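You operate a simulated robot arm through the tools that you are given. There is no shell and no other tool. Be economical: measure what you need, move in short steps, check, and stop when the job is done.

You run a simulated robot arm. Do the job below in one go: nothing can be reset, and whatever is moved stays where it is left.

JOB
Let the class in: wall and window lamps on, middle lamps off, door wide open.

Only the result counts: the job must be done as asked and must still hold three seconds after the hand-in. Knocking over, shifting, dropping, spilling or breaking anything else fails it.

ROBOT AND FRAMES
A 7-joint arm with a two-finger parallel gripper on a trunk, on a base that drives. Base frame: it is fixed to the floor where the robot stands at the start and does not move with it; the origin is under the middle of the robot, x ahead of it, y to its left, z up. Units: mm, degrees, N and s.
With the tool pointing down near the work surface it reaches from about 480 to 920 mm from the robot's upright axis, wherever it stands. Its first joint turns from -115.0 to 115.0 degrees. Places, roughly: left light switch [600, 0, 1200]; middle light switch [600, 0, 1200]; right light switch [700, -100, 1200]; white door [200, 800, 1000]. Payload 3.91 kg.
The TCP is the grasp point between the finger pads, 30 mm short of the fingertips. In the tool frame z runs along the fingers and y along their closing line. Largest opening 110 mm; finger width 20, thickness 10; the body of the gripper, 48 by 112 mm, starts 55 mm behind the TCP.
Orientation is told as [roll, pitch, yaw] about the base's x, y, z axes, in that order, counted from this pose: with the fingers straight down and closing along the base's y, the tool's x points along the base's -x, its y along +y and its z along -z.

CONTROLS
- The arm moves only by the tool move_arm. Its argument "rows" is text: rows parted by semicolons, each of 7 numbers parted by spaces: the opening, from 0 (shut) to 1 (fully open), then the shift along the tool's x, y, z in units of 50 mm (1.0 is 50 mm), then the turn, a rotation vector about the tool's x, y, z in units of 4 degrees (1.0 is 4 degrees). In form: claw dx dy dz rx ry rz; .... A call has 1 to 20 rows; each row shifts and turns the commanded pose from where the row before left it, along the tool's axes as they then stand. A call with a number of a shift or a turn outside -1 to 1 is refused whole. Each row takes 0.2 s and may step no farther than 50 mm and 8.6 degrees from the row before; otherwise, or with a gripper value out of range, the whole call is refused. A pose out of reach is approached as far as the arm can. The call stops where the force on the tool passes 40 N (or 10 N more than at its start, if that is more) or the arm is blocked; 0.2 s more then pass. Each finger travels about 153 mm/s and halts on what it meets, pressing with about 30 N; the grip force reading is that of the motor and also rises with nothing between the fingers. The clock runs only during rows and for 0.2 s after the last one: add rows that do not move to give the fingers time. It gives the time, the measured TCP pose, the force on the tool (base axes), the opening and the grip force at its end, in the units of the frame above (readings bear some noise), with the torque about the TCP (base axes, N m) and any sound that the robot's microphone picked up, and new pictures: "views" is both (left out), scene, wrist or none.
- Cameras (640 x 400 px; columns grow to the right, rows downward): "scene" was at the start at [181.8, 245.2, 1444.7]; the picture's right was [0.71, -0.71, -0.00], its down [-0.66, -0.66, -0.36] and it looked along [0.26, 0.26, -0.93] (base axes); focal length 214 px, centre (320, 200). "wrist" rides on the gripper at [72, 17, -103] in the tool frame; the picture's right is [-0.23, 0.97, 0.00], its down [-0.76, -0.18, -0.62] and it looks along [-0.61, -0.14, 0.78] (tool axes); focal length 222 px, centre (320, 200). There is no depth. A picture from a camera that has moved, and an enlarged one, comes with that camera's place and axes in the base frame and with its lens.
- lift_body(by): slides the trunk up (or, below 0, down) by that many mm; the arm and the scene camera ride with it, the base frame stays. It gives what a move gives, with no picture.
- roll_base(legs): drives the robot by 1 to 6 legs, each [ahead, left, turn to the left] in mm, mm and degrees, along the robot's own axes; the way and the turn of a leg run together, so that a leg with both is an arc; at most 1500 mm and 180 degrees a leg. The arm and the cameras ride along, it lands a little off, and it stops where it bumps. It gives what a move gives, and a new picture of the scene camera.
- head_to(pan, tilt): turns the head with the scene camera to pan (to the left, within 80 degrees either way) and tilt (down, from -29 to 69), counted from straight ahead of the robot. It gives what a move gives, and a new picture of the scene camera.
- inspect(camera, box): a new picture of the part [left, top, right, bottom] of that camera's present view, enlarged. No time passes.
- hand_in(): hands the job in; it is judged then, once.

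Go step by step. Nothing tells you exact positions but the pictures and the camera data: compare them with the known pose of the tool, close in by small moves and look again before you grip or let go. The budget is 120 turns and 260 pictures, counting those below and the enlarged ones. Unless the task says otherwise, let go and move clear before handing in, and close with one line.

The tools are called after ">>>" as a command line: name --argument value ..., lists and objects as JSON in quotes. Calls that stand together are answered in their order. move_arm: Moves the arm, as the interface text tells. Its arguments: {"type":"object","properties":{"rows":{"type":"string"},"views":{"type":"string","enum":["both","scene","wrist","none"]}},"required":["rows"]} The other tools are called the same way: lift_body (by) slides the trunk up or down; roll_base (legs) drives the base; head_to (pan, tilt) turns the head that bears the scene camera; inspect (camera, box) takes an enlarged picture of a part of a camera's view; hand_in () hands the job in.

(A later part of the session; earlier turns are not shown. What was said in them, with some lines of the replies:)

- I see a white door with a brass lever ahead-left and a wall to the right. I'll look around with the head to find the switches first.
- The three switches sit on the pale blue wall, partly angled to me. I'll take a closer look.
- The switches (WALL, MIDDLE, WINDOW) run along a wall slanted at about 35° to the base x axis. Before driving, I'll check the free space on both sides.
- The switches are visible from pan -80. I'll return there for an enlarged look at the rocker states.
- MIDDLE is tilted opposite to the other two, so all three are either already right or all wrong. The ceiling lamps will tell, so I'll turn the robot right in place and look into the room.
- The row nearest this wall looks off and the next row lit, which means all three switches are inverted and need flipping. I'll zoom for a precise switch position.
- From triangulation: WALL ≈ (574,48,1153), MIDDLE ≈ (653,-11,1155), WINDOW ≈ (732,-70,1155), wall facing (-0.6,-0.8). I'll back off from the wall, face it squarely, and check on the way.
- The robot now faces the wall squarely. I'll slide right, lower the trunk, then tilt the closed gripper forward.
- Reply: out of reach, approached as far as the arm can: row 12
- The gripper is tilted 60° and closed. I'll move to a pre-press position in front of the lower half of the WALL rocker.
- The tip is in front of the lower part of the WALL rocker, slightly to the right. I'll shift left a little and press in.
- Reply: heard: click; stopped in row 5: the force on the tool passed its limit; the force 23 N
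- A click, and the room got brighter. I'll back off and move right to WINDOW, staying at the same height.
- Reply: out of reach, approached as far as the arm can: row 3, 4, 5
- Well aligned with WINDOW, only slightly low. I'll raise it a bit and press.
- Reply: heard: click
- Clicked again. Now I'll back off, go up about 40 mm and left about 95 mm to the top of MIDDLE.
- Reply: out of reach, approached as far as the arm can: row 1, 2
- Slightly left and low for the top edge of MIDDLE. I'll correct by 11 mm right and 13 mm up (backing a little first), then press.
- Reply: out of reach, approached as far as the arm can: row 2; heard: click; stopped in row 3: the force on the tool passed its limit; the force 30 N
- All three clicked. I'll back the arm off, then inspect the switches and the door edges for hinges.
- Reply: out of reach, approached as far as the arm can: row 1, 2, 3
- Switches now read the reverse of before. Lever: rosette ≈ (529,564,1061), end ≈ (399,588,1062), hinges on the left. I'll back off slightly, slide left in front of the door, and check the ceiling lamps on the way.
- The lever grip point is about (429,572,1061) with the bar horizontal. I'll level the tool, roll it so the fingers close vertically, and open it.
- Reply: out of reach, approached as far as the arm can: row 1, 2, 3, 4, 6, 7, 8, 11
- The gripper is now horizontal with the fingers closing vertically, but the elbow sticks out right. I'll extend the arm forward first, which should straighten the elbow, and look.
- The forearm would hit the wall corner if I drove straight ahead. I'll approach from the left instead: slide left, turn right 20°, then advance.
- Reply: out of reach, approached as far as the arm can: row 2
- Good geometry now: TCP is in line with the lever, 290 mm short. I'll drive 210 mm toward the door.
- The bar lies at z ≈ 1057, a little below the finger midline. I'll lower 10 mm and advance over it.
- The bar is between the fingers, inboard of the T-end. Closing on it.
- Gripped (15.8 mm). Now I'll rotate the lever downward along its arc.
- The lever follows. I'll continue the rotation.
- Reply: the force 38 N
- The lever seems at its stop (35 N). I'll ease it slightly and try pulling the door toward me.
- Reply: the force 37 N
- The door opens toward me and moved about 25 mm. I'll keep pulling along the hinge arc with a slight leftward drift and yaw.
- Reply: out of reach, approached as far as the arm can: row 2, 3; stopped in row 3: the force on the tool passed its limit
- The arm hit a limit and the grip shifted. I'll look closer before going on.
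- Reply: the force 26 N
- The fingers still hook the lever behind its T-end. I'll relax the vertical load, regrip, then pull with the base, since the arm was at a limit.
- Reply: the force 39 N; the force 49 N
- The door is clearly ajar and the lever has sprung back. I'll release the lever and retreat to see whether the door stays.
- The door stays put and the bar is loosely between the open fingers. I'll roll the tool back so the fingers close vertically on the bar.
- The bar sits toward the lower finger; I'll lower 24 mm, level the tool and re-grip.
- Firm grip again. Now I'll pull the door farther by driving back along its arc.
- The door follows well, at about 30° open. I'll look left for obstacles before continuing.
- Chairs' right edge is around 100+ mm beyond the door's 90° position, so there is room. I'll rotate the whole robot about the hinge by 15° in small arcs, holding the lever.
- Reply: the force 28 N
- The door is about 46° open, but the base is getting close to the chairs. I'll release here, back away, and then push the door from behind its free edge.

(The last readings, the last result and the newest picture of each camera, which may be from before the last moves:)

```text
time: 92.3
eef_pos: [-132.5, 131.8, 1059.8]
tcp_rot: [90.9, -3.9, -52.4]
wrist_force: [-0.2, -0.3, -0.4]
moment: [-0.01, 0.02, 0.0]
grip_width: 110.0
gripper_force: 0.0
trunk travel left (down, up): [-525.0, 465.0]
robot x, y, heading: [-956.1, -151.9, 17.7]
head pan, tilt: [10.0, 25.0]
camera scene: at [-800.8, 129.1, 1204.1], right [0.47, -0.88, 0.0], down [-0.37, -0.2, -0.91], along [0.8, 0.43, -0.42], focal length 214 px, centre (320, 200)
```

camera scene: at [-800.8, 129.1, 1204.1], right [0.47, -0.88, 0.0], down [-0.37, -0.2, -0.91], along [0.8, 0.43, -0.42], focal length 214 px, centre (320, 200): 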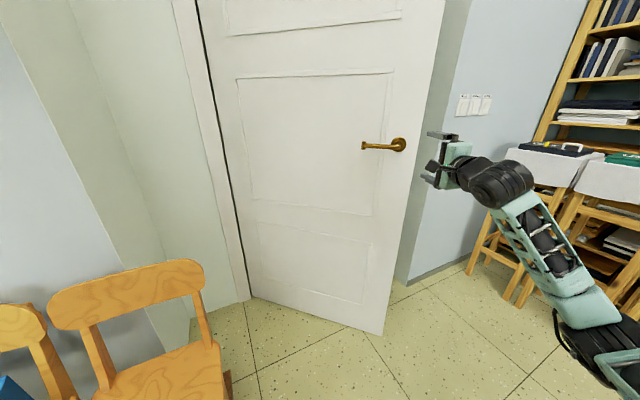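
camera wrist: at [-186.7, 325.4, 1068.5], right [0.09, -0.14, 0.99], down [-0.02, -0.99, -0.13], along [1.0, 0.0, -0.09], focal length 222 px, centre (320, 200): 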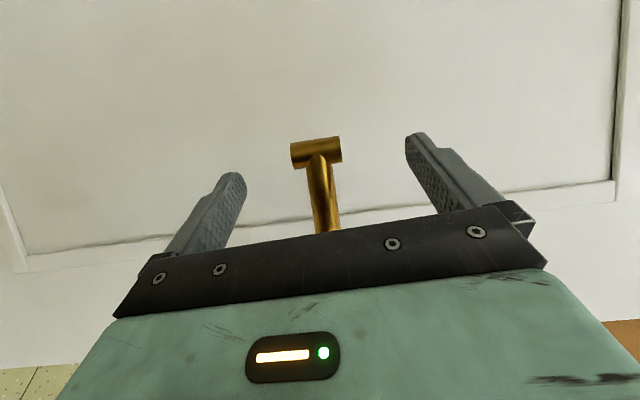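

The door stays at about 45°. I'll drive to the right side of the opening and turn to face it, so the hand can get behind the door's free edge.

>>> roll_base --legs '[[538, -591, 0]]'

>>> roll_base --legs '[[0, 0, 35]]'

>>> head_to --pan 0 --tilt 30

```text
time: 96.5
eef_pos: [548.5, -269.3, 1060.0]
tcp_rot: [90.9, -3.9, -52.4]
wrist_force: [0.6, -0.2, -0.8]
moment: [0.0, 0.0, -0.02]
grip_width: 110.2
gripper_force: 0.0
trunk travel left (down, up): [-525.0, 465.0]
robot x, y, heading: [-270.6, -553.4, 17.7]
head pan, tilt: [10.0, 25.0]
camera scene: at [-120.0, -271.1, 1204.2], right [0.47, -0.88, 0.0], down [-0.37, -0.2, -0.91], along [0.8, 0.42, -0.42], focal length 214 px, centre (320, 200)
```

scene: 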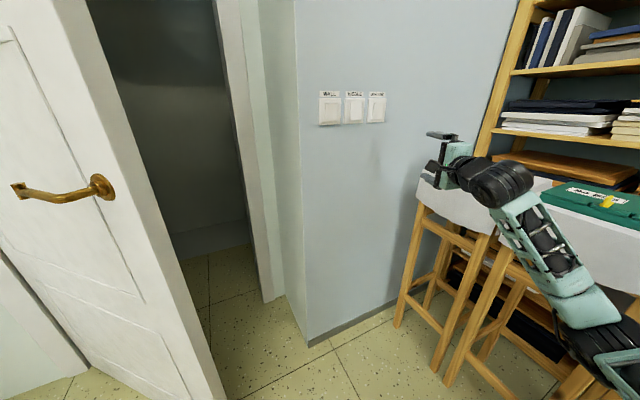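

```text
time: 98.6
eef_pos: [235.7, 151.2, 1059.0]
tcp_rot: [90.9, -4.0, -17.2]
wrist_force: [0.3, -1.1, -0.1]
moment: [-0.02, 0.02, 0.0]
grip_width: 110.3
gripper_force: 0.1
trunk travel left (down, up): [-525.0, 465.0]
robot x, y, heading: [-275.7, -553.4, 53.0]
head pan, tilt: [10.0, 25.0]
camera scene: at [-310.7, -233.8, 1204.2], right [0.89, -0.45, 0.0], down [-0.19, -0.38, -0.91], along [0.41, 0.81, -0.42], focal length 214 px, centre (320, 200)
```

scene: 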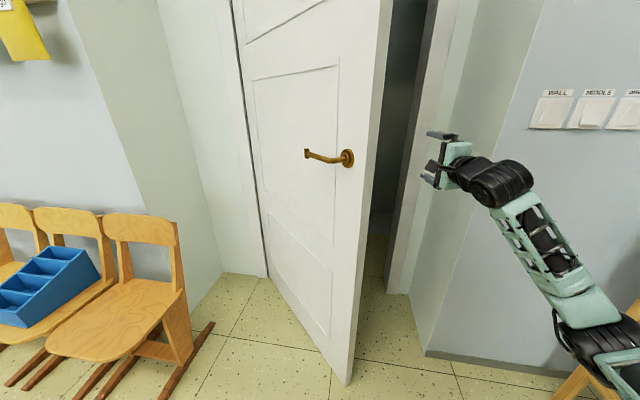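

```text
time: 99.3
eef_pos: [234.5, 152.1, 1059.7]
tcp_rot: [90.9, -4.0, -17.1]
wrist_force: [0.2, 0.4, 0.7]
moment: [0.0, 0.03, 0.0]
grip_width: 110.0
gripper_force: 0.1
trunk travel left (down, up): [-525.0, 465.0]
robot x, y, heading: [-271.3, -554.6, 52.8]
head pan, tilt: [0.0, 30.0]
camera scene: at [-298.1, -243.6, 1196.2], right [0.8, -0.6, 0.0], down [-0.3, -0.4, -0.87], along [0.52, 0.69, -0.5], focal length 214 px, centre (320, 200)
```

scene: 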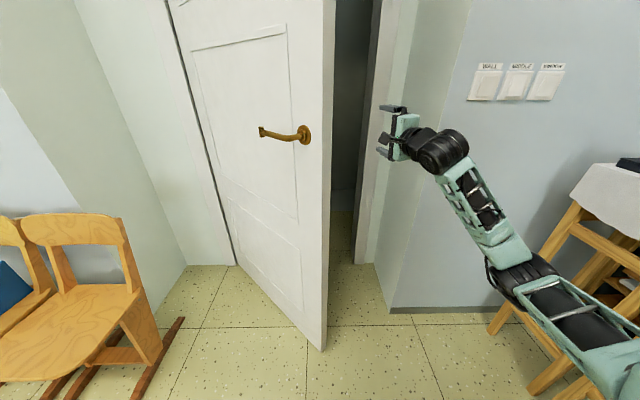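

The hand is right of the opening, pointing about 20° left, level with the back of the door edge (edge ≈ 180 mm to its left). I'll close the fingers and slide left until just at the door edge.

>>> move_arm --rows "0 0 0 0 0 0 0;0 0 0 0 0 0 0;0 0 0 0 0 0 0" --views "none"

>>> roll_base --legs '[[8, 125, 0]]'

>>> move_arm --rows "0 0 0 0 0 0 0" --views "wrist"

```text
time: 100.1
eef_pos: [235.1, 151.9, 1059.1]
tcp_rot: [90.8, -4.1, -17.1]
wrist_force: [-0.5, 0.5, -0.5]
moment: [-0.02, -0.05, 0.04]
grip_width: 0.1
gripper_force: 30.3
trunk travel left (down, up): [-525.0, 465.0]
robot x, y, heading: [-275.2, -555.6, 53.3]
head pan, tilt: [0.0, 30.0]
```

```text
time: 101.4
eef_pos: [140.4, 232.7, 1059.2]
tcp_rot: [91.0, -4.0, -17.2]
wrist_force: [-0.3, -0.2, 0.2]
moment: [-0.04, 0.03, -0.03]
grip_width: 0.1
gripper_force: 30.4
trunk travel left (down, up): [-525.0, 465.0]
robot x, y, heading: [-368.9, -472.3, 53.0]
head pan, tilt: [0.0, 30.0]
camera scene: at [-393.4, -161.9, 1196.2], right [0.8, -0.6, 0.0], down [-0.3, -0.4, -0.87], along [0.52, 0.69, -0.5], focal length 214 px, centre (320, 200)
```

scene: 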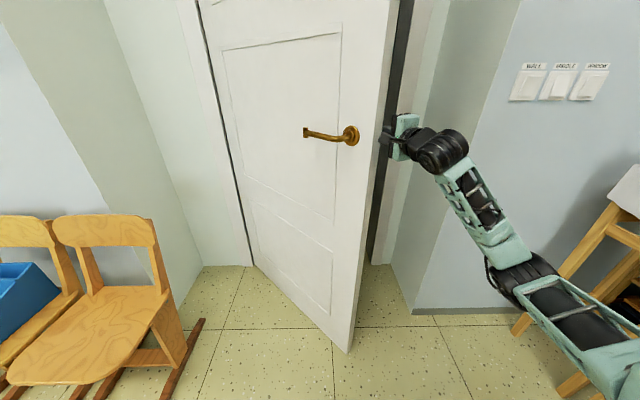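

```text
time: 101.8
eef_pos: [139.2, 234.3, 1060.0]
tcp_rot: [91.0, -4.0, -17.3]
wrist_force: [-0.3, 0.6, -0.1]
moment: [0.01, 0.0, 0.0]
grip_width: 0.0
gripper_force: 29.8
trunk travel left (down, up): [-525.0, 465.0]
robot x, y, heading: [-369.5, -475.1, 53.3]
head pan, tilt: [0.0, 30.0]
camera wrist: at [38.3, 157.0, 1069.1], right [0.15, -0.06, 0.99], down [0.55, -0.82, -0.13], along [0.82, 0.57, -0.09], focal length 222 px, centre (320, 200)
```

wrist: 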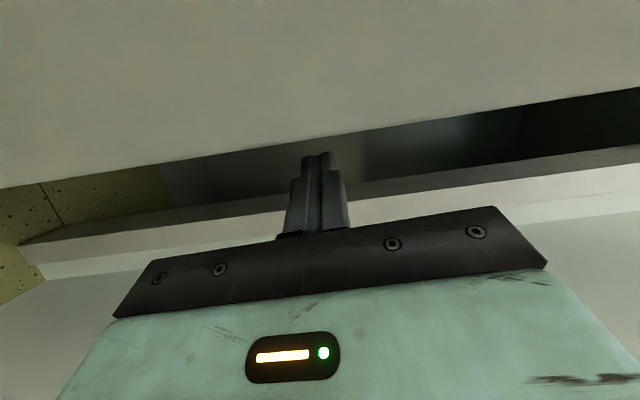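

The fingertip is in the gap just behind the door edge. Now I'll push it open, sweeping left and back along the edge's arc.

>>> roll_base --legs '[[0, 27, 0], [-117, 126, 0]]'

>>> move_arm --rows "0 0 0 0 0 0 0" --views "wrist"

```text
time: 103.7
eef_pos: [-57.4, 236.6, 1059.0]
tcp_rot: [90.9, -4.0, -17.0]
wrist_force: [0.0, -0.2, -0.3]
moment: [0.03, -0.01, 0.03]
grip_width: 0.1
gripper_force: 29.8
trunk travel left (down, up): [-525.0, 465.0]
robot x, y, heading: [-565.4, -473.5, 53.2]
head pan, tilt: [0.0, 30.0]
camera scene: at [-588.8, -161.8, 1196.2], right [0.8, -0.6, 0.0], down [-0.3, -0.4, -0.87], along [0.52, 0.69, -0.5], focal length 214 px, centre (320, 200)
```

scene: 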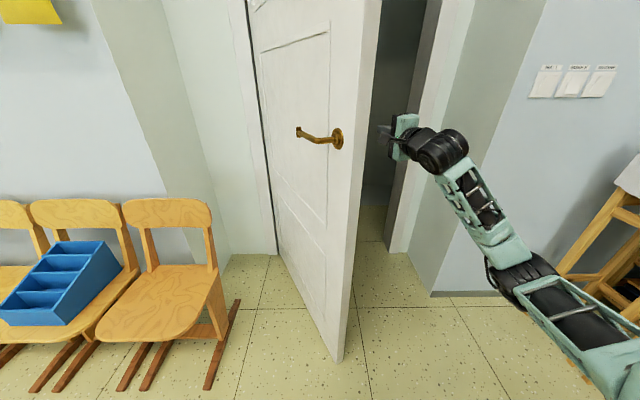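

```text
time: 104.1
eef_pos: [-57.8, 234.4, 1060.0]
tcp_rot: [90.9, -4.0, -17.0]
wrist_force: [0.7, -0.4, 0.3]
moment: [0.03, -0.02, -0.03]
grip_width: 0.0
gripper_force: 29.9
trunk travel left (down, up): [-525.0, 465.0]
robot x, y, heading: [-562.8, -471.0, 53.0]
head pan, tilt: [0.0, 30.0]
camera wrist: at [-158.2, 158.7, 1069.2], right [0.15, -0.06, 0.99], down [0.56, -0.82, -0.13], along [0.82, 0.57, -0.08], focal length 222 px, centre (320, 200)
```

wrist: 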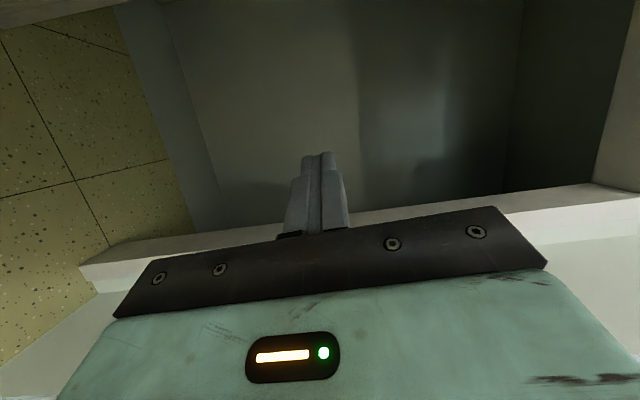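

The door swung freely to about 60°. Before continuing left and back I'll look left-behind for obstacles.

>>> head_to --pan 80 --tilt 30

```text
time: 105.6
eef_pos: [-56.6, 235.5, 1059.6]
tcp_rot: [91.0, -4.0, -17.0]
wrist_force: [0.3, 0.8, -0.1]
moment: [0.02, 0.04, -0.02]
grip_width: 0.2
gripper_force: 29.9
trunk travel left (down, up): [-525.0, 465.0]
robot x, y, heading: [-565.6, -474.6, 53.4]
head pan, tilt: [80.0, 30.0]
camera scene: at [-704.8, -168.4, 1196.2], right [0.73, 0.68, 0.0], down [0.34, -0.36, -0.87], along [-0.59, 0.63, -0.5], focal length 214 px, centre (320, 200)
```

scene: 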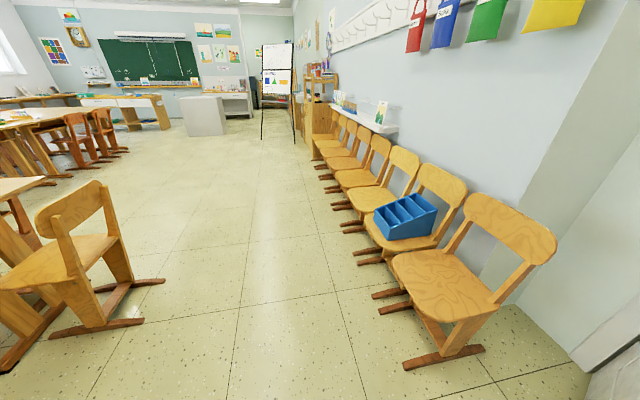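

The tables and chairs begin around 1.4 m from the wall line, so there's enough room for a bit more backing. I'll continue the sweep in steps.

>>> roll_base --legs '[[-95, 146, 0]]'

>>> head_to --pan 10 --tilt 35

```text
time: 107.1
eef_pos: [-234.4, 247.9, 1059.5]
tcp_rot: [91.0, -4.0, -16.9]
wrist_force: [-0.5, 0.0, 0.7]
moment: [-0.04, -0.01, -0.01]
grip_width: 0.0
gripper_force: 29.9
trunk travel left (down, up): [-525.0, 465.0]
robot x, y, heading: [-741.9, -462.0, 53.3]
head pan, tilt: [80.0, 30.0]
camera scene: at [-880.7, -158.2, 1196.2], right [0.73, 0.69, 0.0], down [0.34, -0.36, -0.87], along [-0.6, 0.63, -0.5], focal length 214 px, centre (320, 200)
```

scene: 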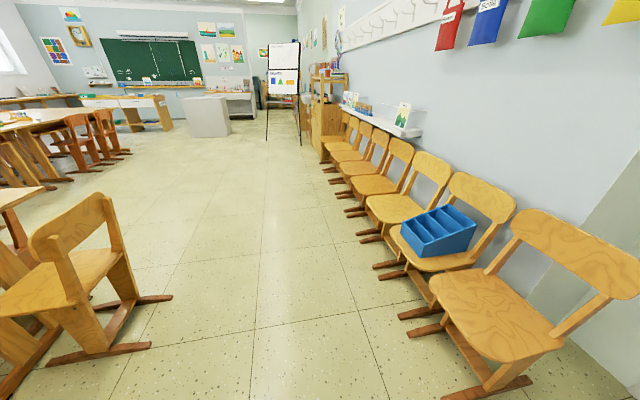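

```text
time: 108.5
eef_pos: [-234.2, 247.4, 1060.4]
tcp_rot: [91.1, -4.0, -16.8]
wrist_force: [0.7, 0.2, -0.5]
moment: [0.0, 0.01, 0.0]
grip_width: 0.2
gripper_force: 29.4
trunk travel left (down, up): [-525.0, 465.0]
robot x, y, heading: [-741.1, -460.3, 53.4]
head pan, tilt: [10.0, 35.0]
camera scene: at [-779.2, -145.1, 1188.4], right [0.89, -0.45, 0.0], down [-0.26, -0.51, -0.82], along [0.37, 0.73, -0.57], focal length 214 px, centre (320, 200)
```

scene: 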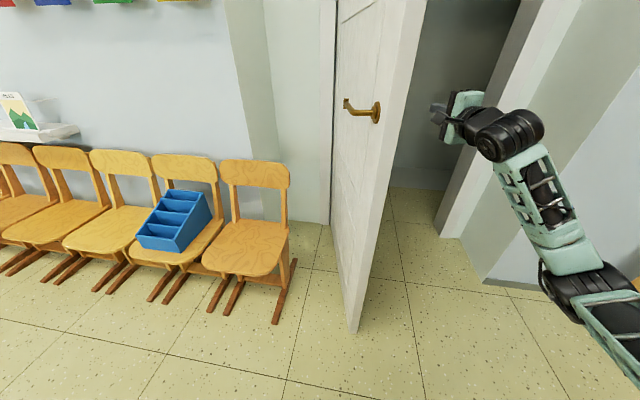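

The door is at about 73° and still being nudged along. Next step of the sweep.

>>> roll_base --legs '[[-50, 168, 0]]'

```text
time: 110.0
eef_pos: [-395.9, 307.3, 1057.7]
tcp_rot: [90.9, -4.1, -16.8]
wrist_force: [1.3, 0.4, -0.9]
moment: [0.0, 0.0, -0.01]
grip_width: 0.1
gripper_force: 30.6
trunk travel left (down, up): [-525.0, 465.0]
robot x, y, heading: [-897.2, -400.5, 53.4]
head pan, tilt: [10.0, 35.0]
camera scene: at [-941.4, -85.1, 1188.4], right [0.89, -0.45, 0.0], down [-0.26, -0.51, -0.82], along [0.37, 0.73, -0.57], focal length 214 px, centre (320, 200)
```

scene: 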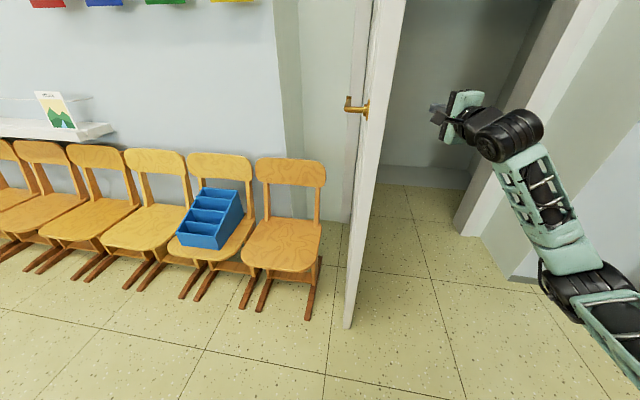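

The door is now near 87°. I'll check whether it's settled.

>>> head_to --pan 20 --tilt 35

```text
time: 110.7
eef_pos: [-395.7, 307.7, 1059.8]
tcp_rot: [91.0, -4.0, -16.8]
wrist_force: [-0.3, -0.2, 0.0]
moment: [0.01, 0.03, 0.02]
grip_width: 0.0
gripper_force: 29.7
trunk travel left (down, up): [-525.0, 465.0]
robot x, y, heading: [-906.5, -402.2, 53.5]
head pan, tilt: [20.0, 35.0]
camera scene: at [-955.6, -79.4, 1188.4], right [0.96, -0.29, 0.0], down [-0.16, -0.55, -0.82], along [0.23, 0.78, -0.57], focal length 214 px, centre (320, 200)
```

scene: 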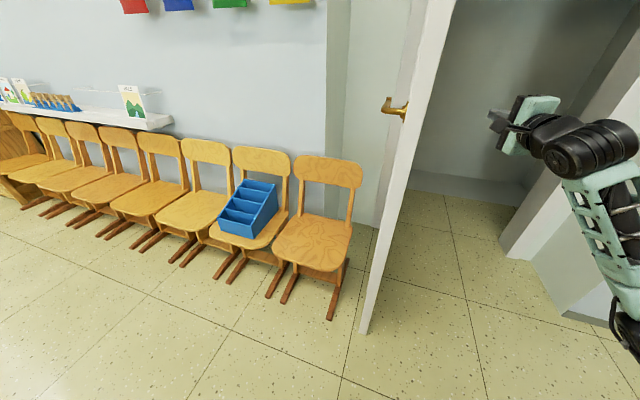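

>>> move_arm --rows "0 0 0 0 0 0 0;0 0 0 0 0 0 0;0 0 0 0 0 0 0;0 0 0 0 0 0 0;0 0 0 0 0 0 0;0 0 0 0 0 0 0;0 0 0 0 0 0 0;0 0 0 0 0 0 0" --views "scene"

```text
time: 112.5
eef_pos: [-396.6, 308.2, 1059.6]
tcp_rot: [91.1, -4.0, -16.9]
wrist_force: [-0.8, 0.3, -0.3]
moment: [0.0, 0.02, 0.03]
grip_width: 0.0
gripper_force: 29.9
trunk travel left (down, up): [-525.0, 465.0]
robot x, y, heading: [-902.9, -400.8, 53.5]
head pan, tilt: [20.0, 35.0]
camera scene: at [-955.7, -79.4, 1188.4], right [0.96, -0.29, 0.0], down [-0.16, -0.55, -0.82], along [0.23, 0.78, -0.57], focal length 214 px, centre (320, 200)
```

scene: 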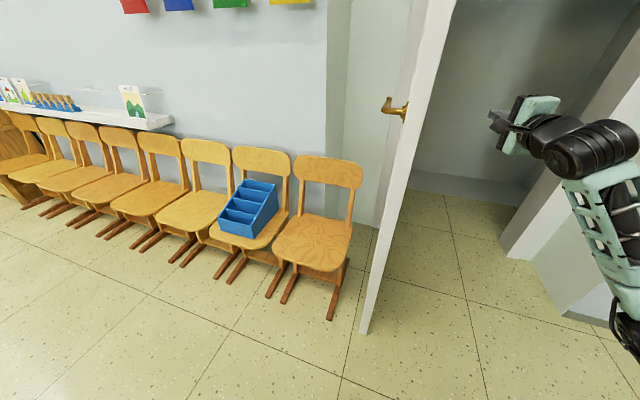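

The door is at rest at roughly 87°. To be sure it's wide open I'll nudge it a few more degrees, slowly, using the arm for the final touch.

>>> roll_base --legs '[[-20, 95, 0]]'

>>> move_arm --rows "0 0.12 0 0 0 0 0;0 0.12 0 0 0 0 0;0 0.12 0 0 0 0 0;0 0.12 0 0 0 0 0;0 0.12 0 0 0 0 0;0 0.12 0 0 0 0 0;0 0.12 0 0 0 0 0;0 0 0 0 0 0 0"

```text
time: 113.7
eef_pos: [-486.5, 349.0, 1060.8]
tcp_rot: [91.0, -3.9, -16.8]
wrist_force: [-0.1, 0.5, 0.0]
moment: [0.0, -0.03, -0.02]
grip_width: 0.0
gripper_force: 29.7
trunk travel left (down, up): [-525.0, 465.0]
robot x, y, heading: [-991.8, -361.2, 53.4]
head pan, tilt: [20.0, 35.0]
camera scene: at [-1045.3, -38.4, 1188.4], right [0.96, -0.29, 0.0], down [-0.16, -0.55, -0.82], along [0.23, 0.79, -0.57], focal length 214 px, centre (320, 200)
```

scene: 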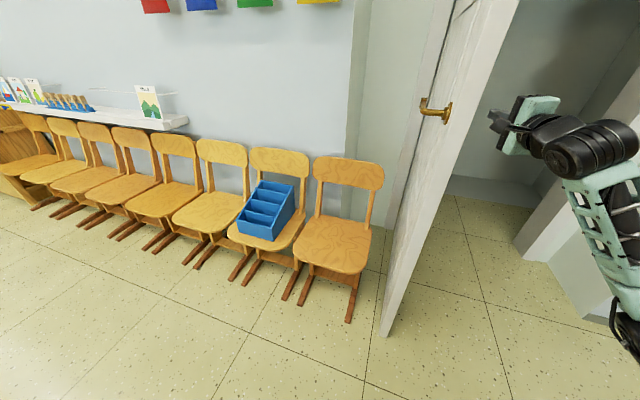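

```text
time: 115.5
eef_pos: [-521.3, 358.7, 1058.3]
tcp_rot: [90.9, -4.0, -16.8]
wrist_force: [0.4, 0.3, -0.7]
moment: [0.01, -0.01, 0.0]
grip_width: 0.1
gripper_force: 29.9
out of reach, approached as far as the arm can: row 7
trunk travel left (down, up): [-525.0, 465.0]
robot x, y, heading: [-991.9, -361.4, 53.7]
head pan, tilt: [20.0, 35.0]
camera scene: at [-1045.3, -38.4, 1188.4], right [0.96, -0.29, 0.0], down [-0.16, -0.55, -0.82], along [0.23, 0.79, -0.57], focal length 214 px, centre (320, 200)
camera wrist: at [-621.8, 281.5, 1067.0], right [0.15, -0.06, 0.99], down [0.56, -0.82, -0.13], along [0.81, 0.57, -0.09], focal length 222 px, centre (320, 200)
```

scene: 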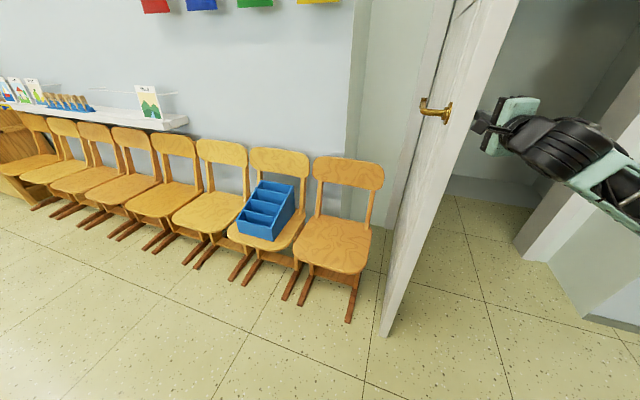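
wrist: 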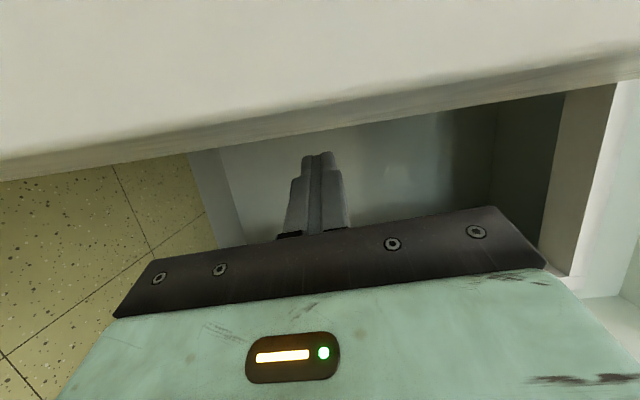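

The fingertip is almost touching the door's back near its edge. One small, slow base nudge left.

>>> roll_base --legs '[[0, 30, 0], [0, 25, 0]]'

>>> move_arm --rows "0 0 0 0 0 0 0;0 0 0 0 0 0 0;0 0 0 0 0 0 0"

```text
time: 116.5
eef_pos: [-532.2, 371.6, 1058.1]
tcp_rot: [90.8, -3.8, -18.4]
wrist_force: [0.2, -0.2, 0.2]
moment: [0.01, -0.02, 0.0]
grip_width: 0.3
gripper_force: 29.8
trunk travel left (down, up): [-525.0, 465.0]
robot x, y, heading: [-1012.7, -345.1, 53.2]
head pan, tilt: [20.0, 35.0]
stopped in leg 1: the force on the tool passed its limit (the readings are from after the stop); the commanded pose is now the measured one
camera scene: at [-1069.0, -20.4, 1188.4], right [0.96, -0.29, 0.0], down [-0.17, -0.55, -0.82], along [0.24, 0.78, -0.57], focal length 214 px, centre (320, 200)
```

scene: 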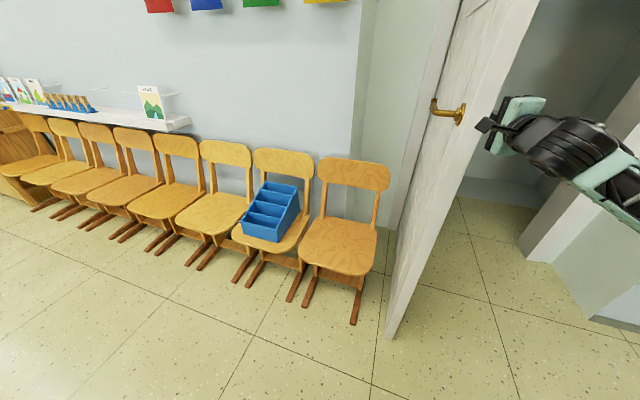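

```text
time: 117.3
eef_pos: [-532.5, 371.7, 1058.4]
tcp_rot: [90.7, -4.0, -18.5]
wrist_force: [1.3, 0.3, -0.1]
moment: [-0.05, -0.02, -0.03]
grip_width: 0.2
gripper_force: 30.1
trunk travel left (down, up): [-525.0, 465.0]
robot x, y, heading: [-1019.6, -340.6, 53.5]
head pan, tilt: [20.0, 35.0]
camera scene: at [-1069.0, -20.4, 1188.4], right [0.96, -0.29, 0.0], down [-0.17, -0.55, -0.82], along [0.24, 0.78, -0.57], focal length 214 px, centre (320, 200)
camera wrist: at [-634.9, 297.7, 1068.3], right [0.15, -0.06, 0.99], down [0.54, -0.83, -0.13], along [0.83, 0.55, -0.09], focal length 222 px, centre (320, 200)
```

scene: 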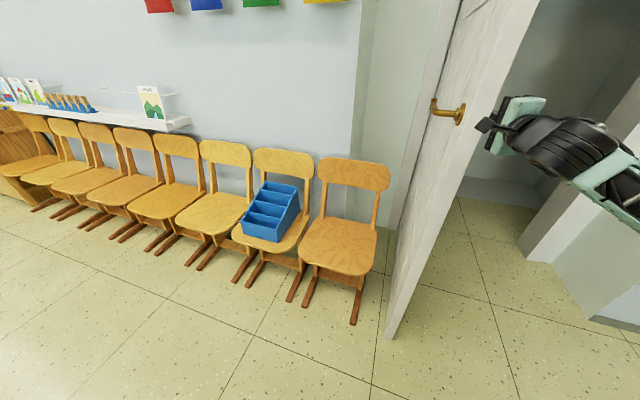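
wrist: 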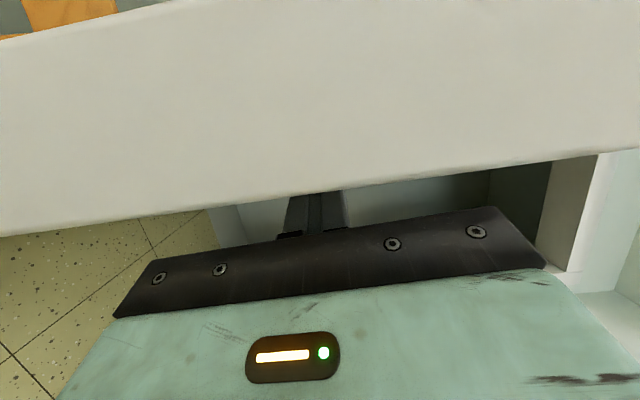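

The push stopped on force. I'll test gently whether the door is at its stop.

>>> move_arm --rows "0 0.06 0 0 0 0 0;0 0.06 0 0 0 0 0;0 0.06 0 0 0 0 0;0 0.06 0 0 0 0 0;0 0.06 0 0 0 0 0;0 0.06 0 0 0 0 0;0 0 0 0 0 0 0;0 0 0 0 0 0 0"

```text
time: 119.1
eef_pos: [-532.3, 370.7, 1058.9]
tcp_rot: [90.6, -3.8, -18.5]
wrist_force: [19.6, -6.0, 0.6]
moment: [0.02, 0.08, -0.62]
grip_width: 0.0
gripper_force: 29.7
out of reach, approached as far as the arm can: row 2, 4, 6
trunk travel left (down, up): [-525.0, 465.0]
robot x, y, heading: [-1017.4, -340.5, 52.9]
head pan, tilt: [20.0, 35.0]
camera scene: at [-1068.1, -20.7, 1188.5], right [0.96, -0.29, 0.0], down [-0.17, -0.55, -0.82], along [0.24, 0.78, -0.57], focal length 214 px, centre (320, 200)
camera wrist: at [-635.5, 297.4, 1068.9], right [0.15, -0.06, 0.99], down [0.53, -0.83, -0.13], along [0.83, 0.55, -0.09], focal length 222 px, centre (320, 200)
```

scene: 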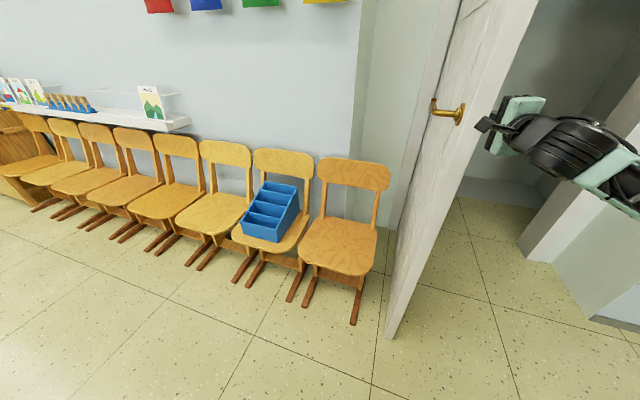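
wrist: 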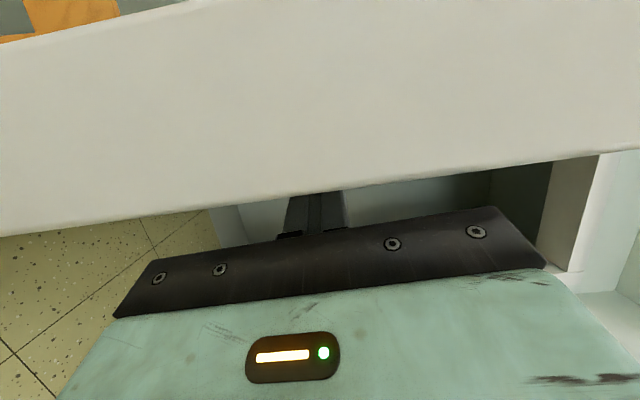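

The door doesn't move under 20 N: it is at its end stop, fully open. I'll move the hand clear to the right and then back, then verify lamps.

>>> roll_base --legs '[[0, -250, 0]]'

>>> roll_base --legs '[[0, -150, -90]]'

>>> head_to --pan -75 --tilt -29

>>> head_to --pan 80 --tilt 25

```text
time: 120.9
eef_pos: [-334.4, 222.1, 1058.7]
tcp_rot: [90.6, -3.8, -18.4]
wrist_force: [1.1, -0.3, 0.0]
moment: [0.0, 0.01, 0.01]
grip_width: 0.1
gripper_force: 29.9
trunk travel left (down, up): [-525.0, 465.0]
robot x, y, heading: [-817.4, -487.3, 53.2]
head pan, tilt: [20.0, 35.0]
camera scene: at [-868.9, -169.6, 1188.4], right [0.96, -0.29, 0.0], down [-0.17, -0.55, -0.82], along [0.24, 0.78, -0.57], focal length 214 px, centre (320, 200)
```

scene: 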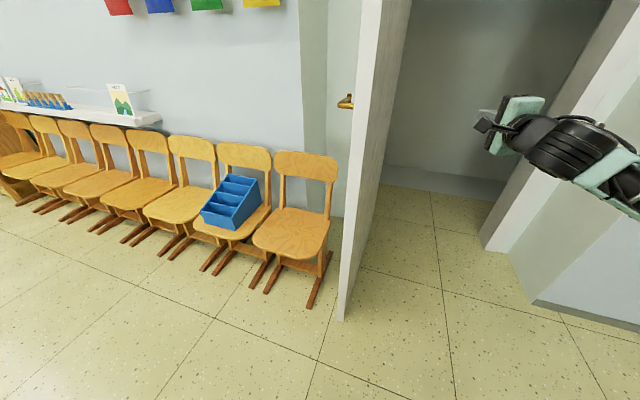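

```text
time: 125.2
eef_pos: [-87.4, -1116.4, 1058.2]
tcp_rot: [90.7, -3.9, -109.0]
wrist_force: [-0.5, -0.6, 0.3]
moment: [-0.01, 0.01, 0.02]
grip_width: 0.0
gripper_force: 30.3
trunk travel left (down, up): [-525.0, 465.0]
robot x, y, heading: [-794.3, -630.0, -37.2]
head pan, tilt: [20.0, 35.0]
camera scene: at [-474.9, -577.3, 1188.4], right [-0.3, -0.95, 0.0], down [-0.55, 0.17, -0.82], along [0.78, -0.24, -0.57], focal length 214 px, centre (320, 200)
```

scene: 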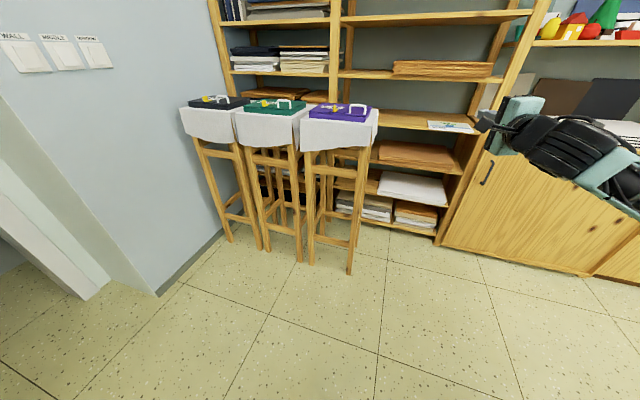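

```text
time: 126.9
eef_pos: [-87.0, -1117.1, 1059.1]
tcp_rot: [90.6, -3.8, -109.0]
wrist_force: [-0.2, -0.8, -0.9]
moment: [-0.01, 0.0, 0.04]
grip_width: 0.0
gripper_force: 30.4
trunk travel left (down, up): [-525.0, 465.0]
robot x, y, heading: [-796.2, -630.5, -37.4]
head pan, tilt: [-75.0, -28.6]
camera scene: at [-584.4, -613.0, 1284.6], right [-0.93, 0.38, 0.0], down [-0.18, -0.44, -0.88], along [-0.33, -0.81, 0.48], focal length 214 px, centre (320, 200)
```

scene: 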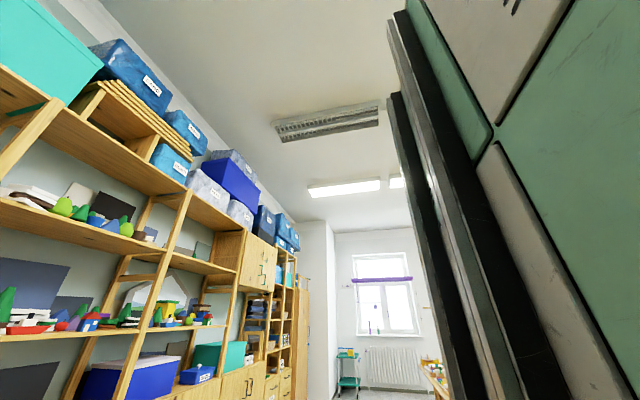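

```text
time: 129.3
eef_pos: [-88.1, -1116.1, 1059.7]
tcp_rot: [90.6, -3.9, -109.1]
wrist_force: [0.2, 0.7, -0.3]
moment: [-0.03, 0.04, 0.02]
grip_width: 0.0
gripper_force: 30.0
trunk travel left (down, up): [-525.0, 465.0]
robot x, y, heading: [-796.6, -627.2, -37.3]
head pan, tilt: [80.0, 25.0]
camera scene: at [-491.2, -488.6, 1204.2], right [0.68, -0.74, 0.0], down [-0.31, -0.29, -0.91], along [0.67, 0.61, -0.42], focal length 214 px, centre (320, 200)
```

scene: 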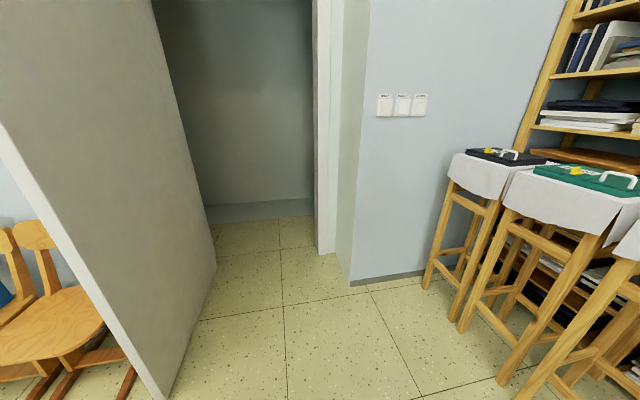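

The door stays wide open, the middle row is off and the window row lit. One last check of the wall row.

>>> head_to --pan -20 --tilt -29

>>> inspect --camera "scene" --box '[0, 0, 640, 400]'

```text
time: 131.0
eef_pos: [-87.5, -1117.9, 1058.2]
tcp_rot: [90.6, -3.9, -109.0]
wrist_force: [0.2, 0.5, 0.6]
moment: [-0.01, 0.0, -0.03]
grip_width: 0.0
gripper_force: 30.2
trunk travel left (down, up): [-525.0, 465.0]
robot x, y, heading: [-796.4, -626.2, -37.3]
head pan, tilt: [-20.0, -28.6]
camera scene: at [-522.8, -607.4, 1284.6], right [-0.84, -0.54, 0.0], down [0.26, -0.4, -0.88], along [0.47, -0.74, 0.48], focal length 214 px, centre (320, 200)
```

scene: 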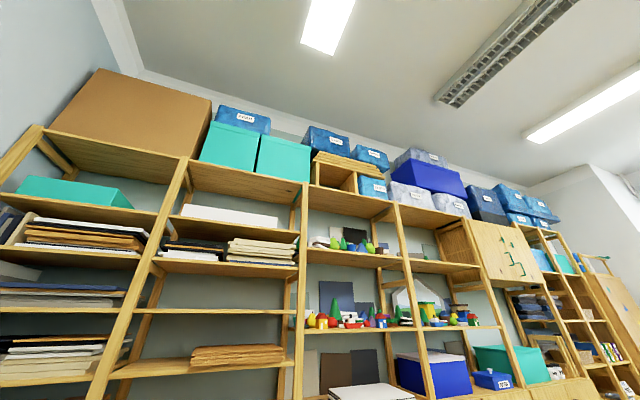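

```text
1.00 times, centred on (320, 200) of scene
camera zoom: at [-522.8, -607.4, 1284.6], right [-0.84, -0.54, 0.0], down [0.26, -0.4, -0.88], along [0.47, -0.74, 0.48], focal length 214 px, centre (320, 200)
```

zoom: 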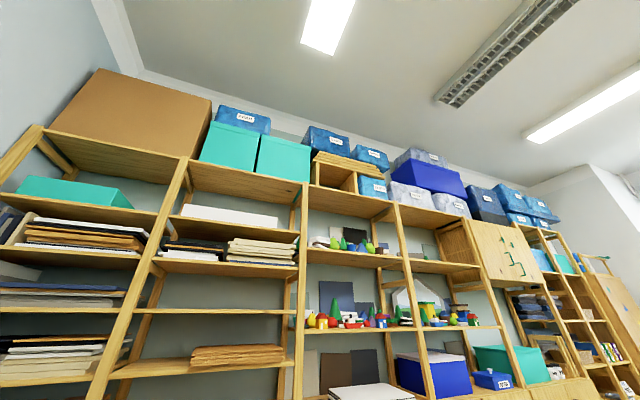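

The wall row is lit, the middle row off, and the window row lit. The door rests at its stop, wide open, and the arm is clear, so I'm handing in.

>>> hand_in

```text
The job is handed in.
```

The wall and window lamps are on, the middle lamps are off, and the door is wide open against its stop. The arm is clear and I saw nothing else disturbed.
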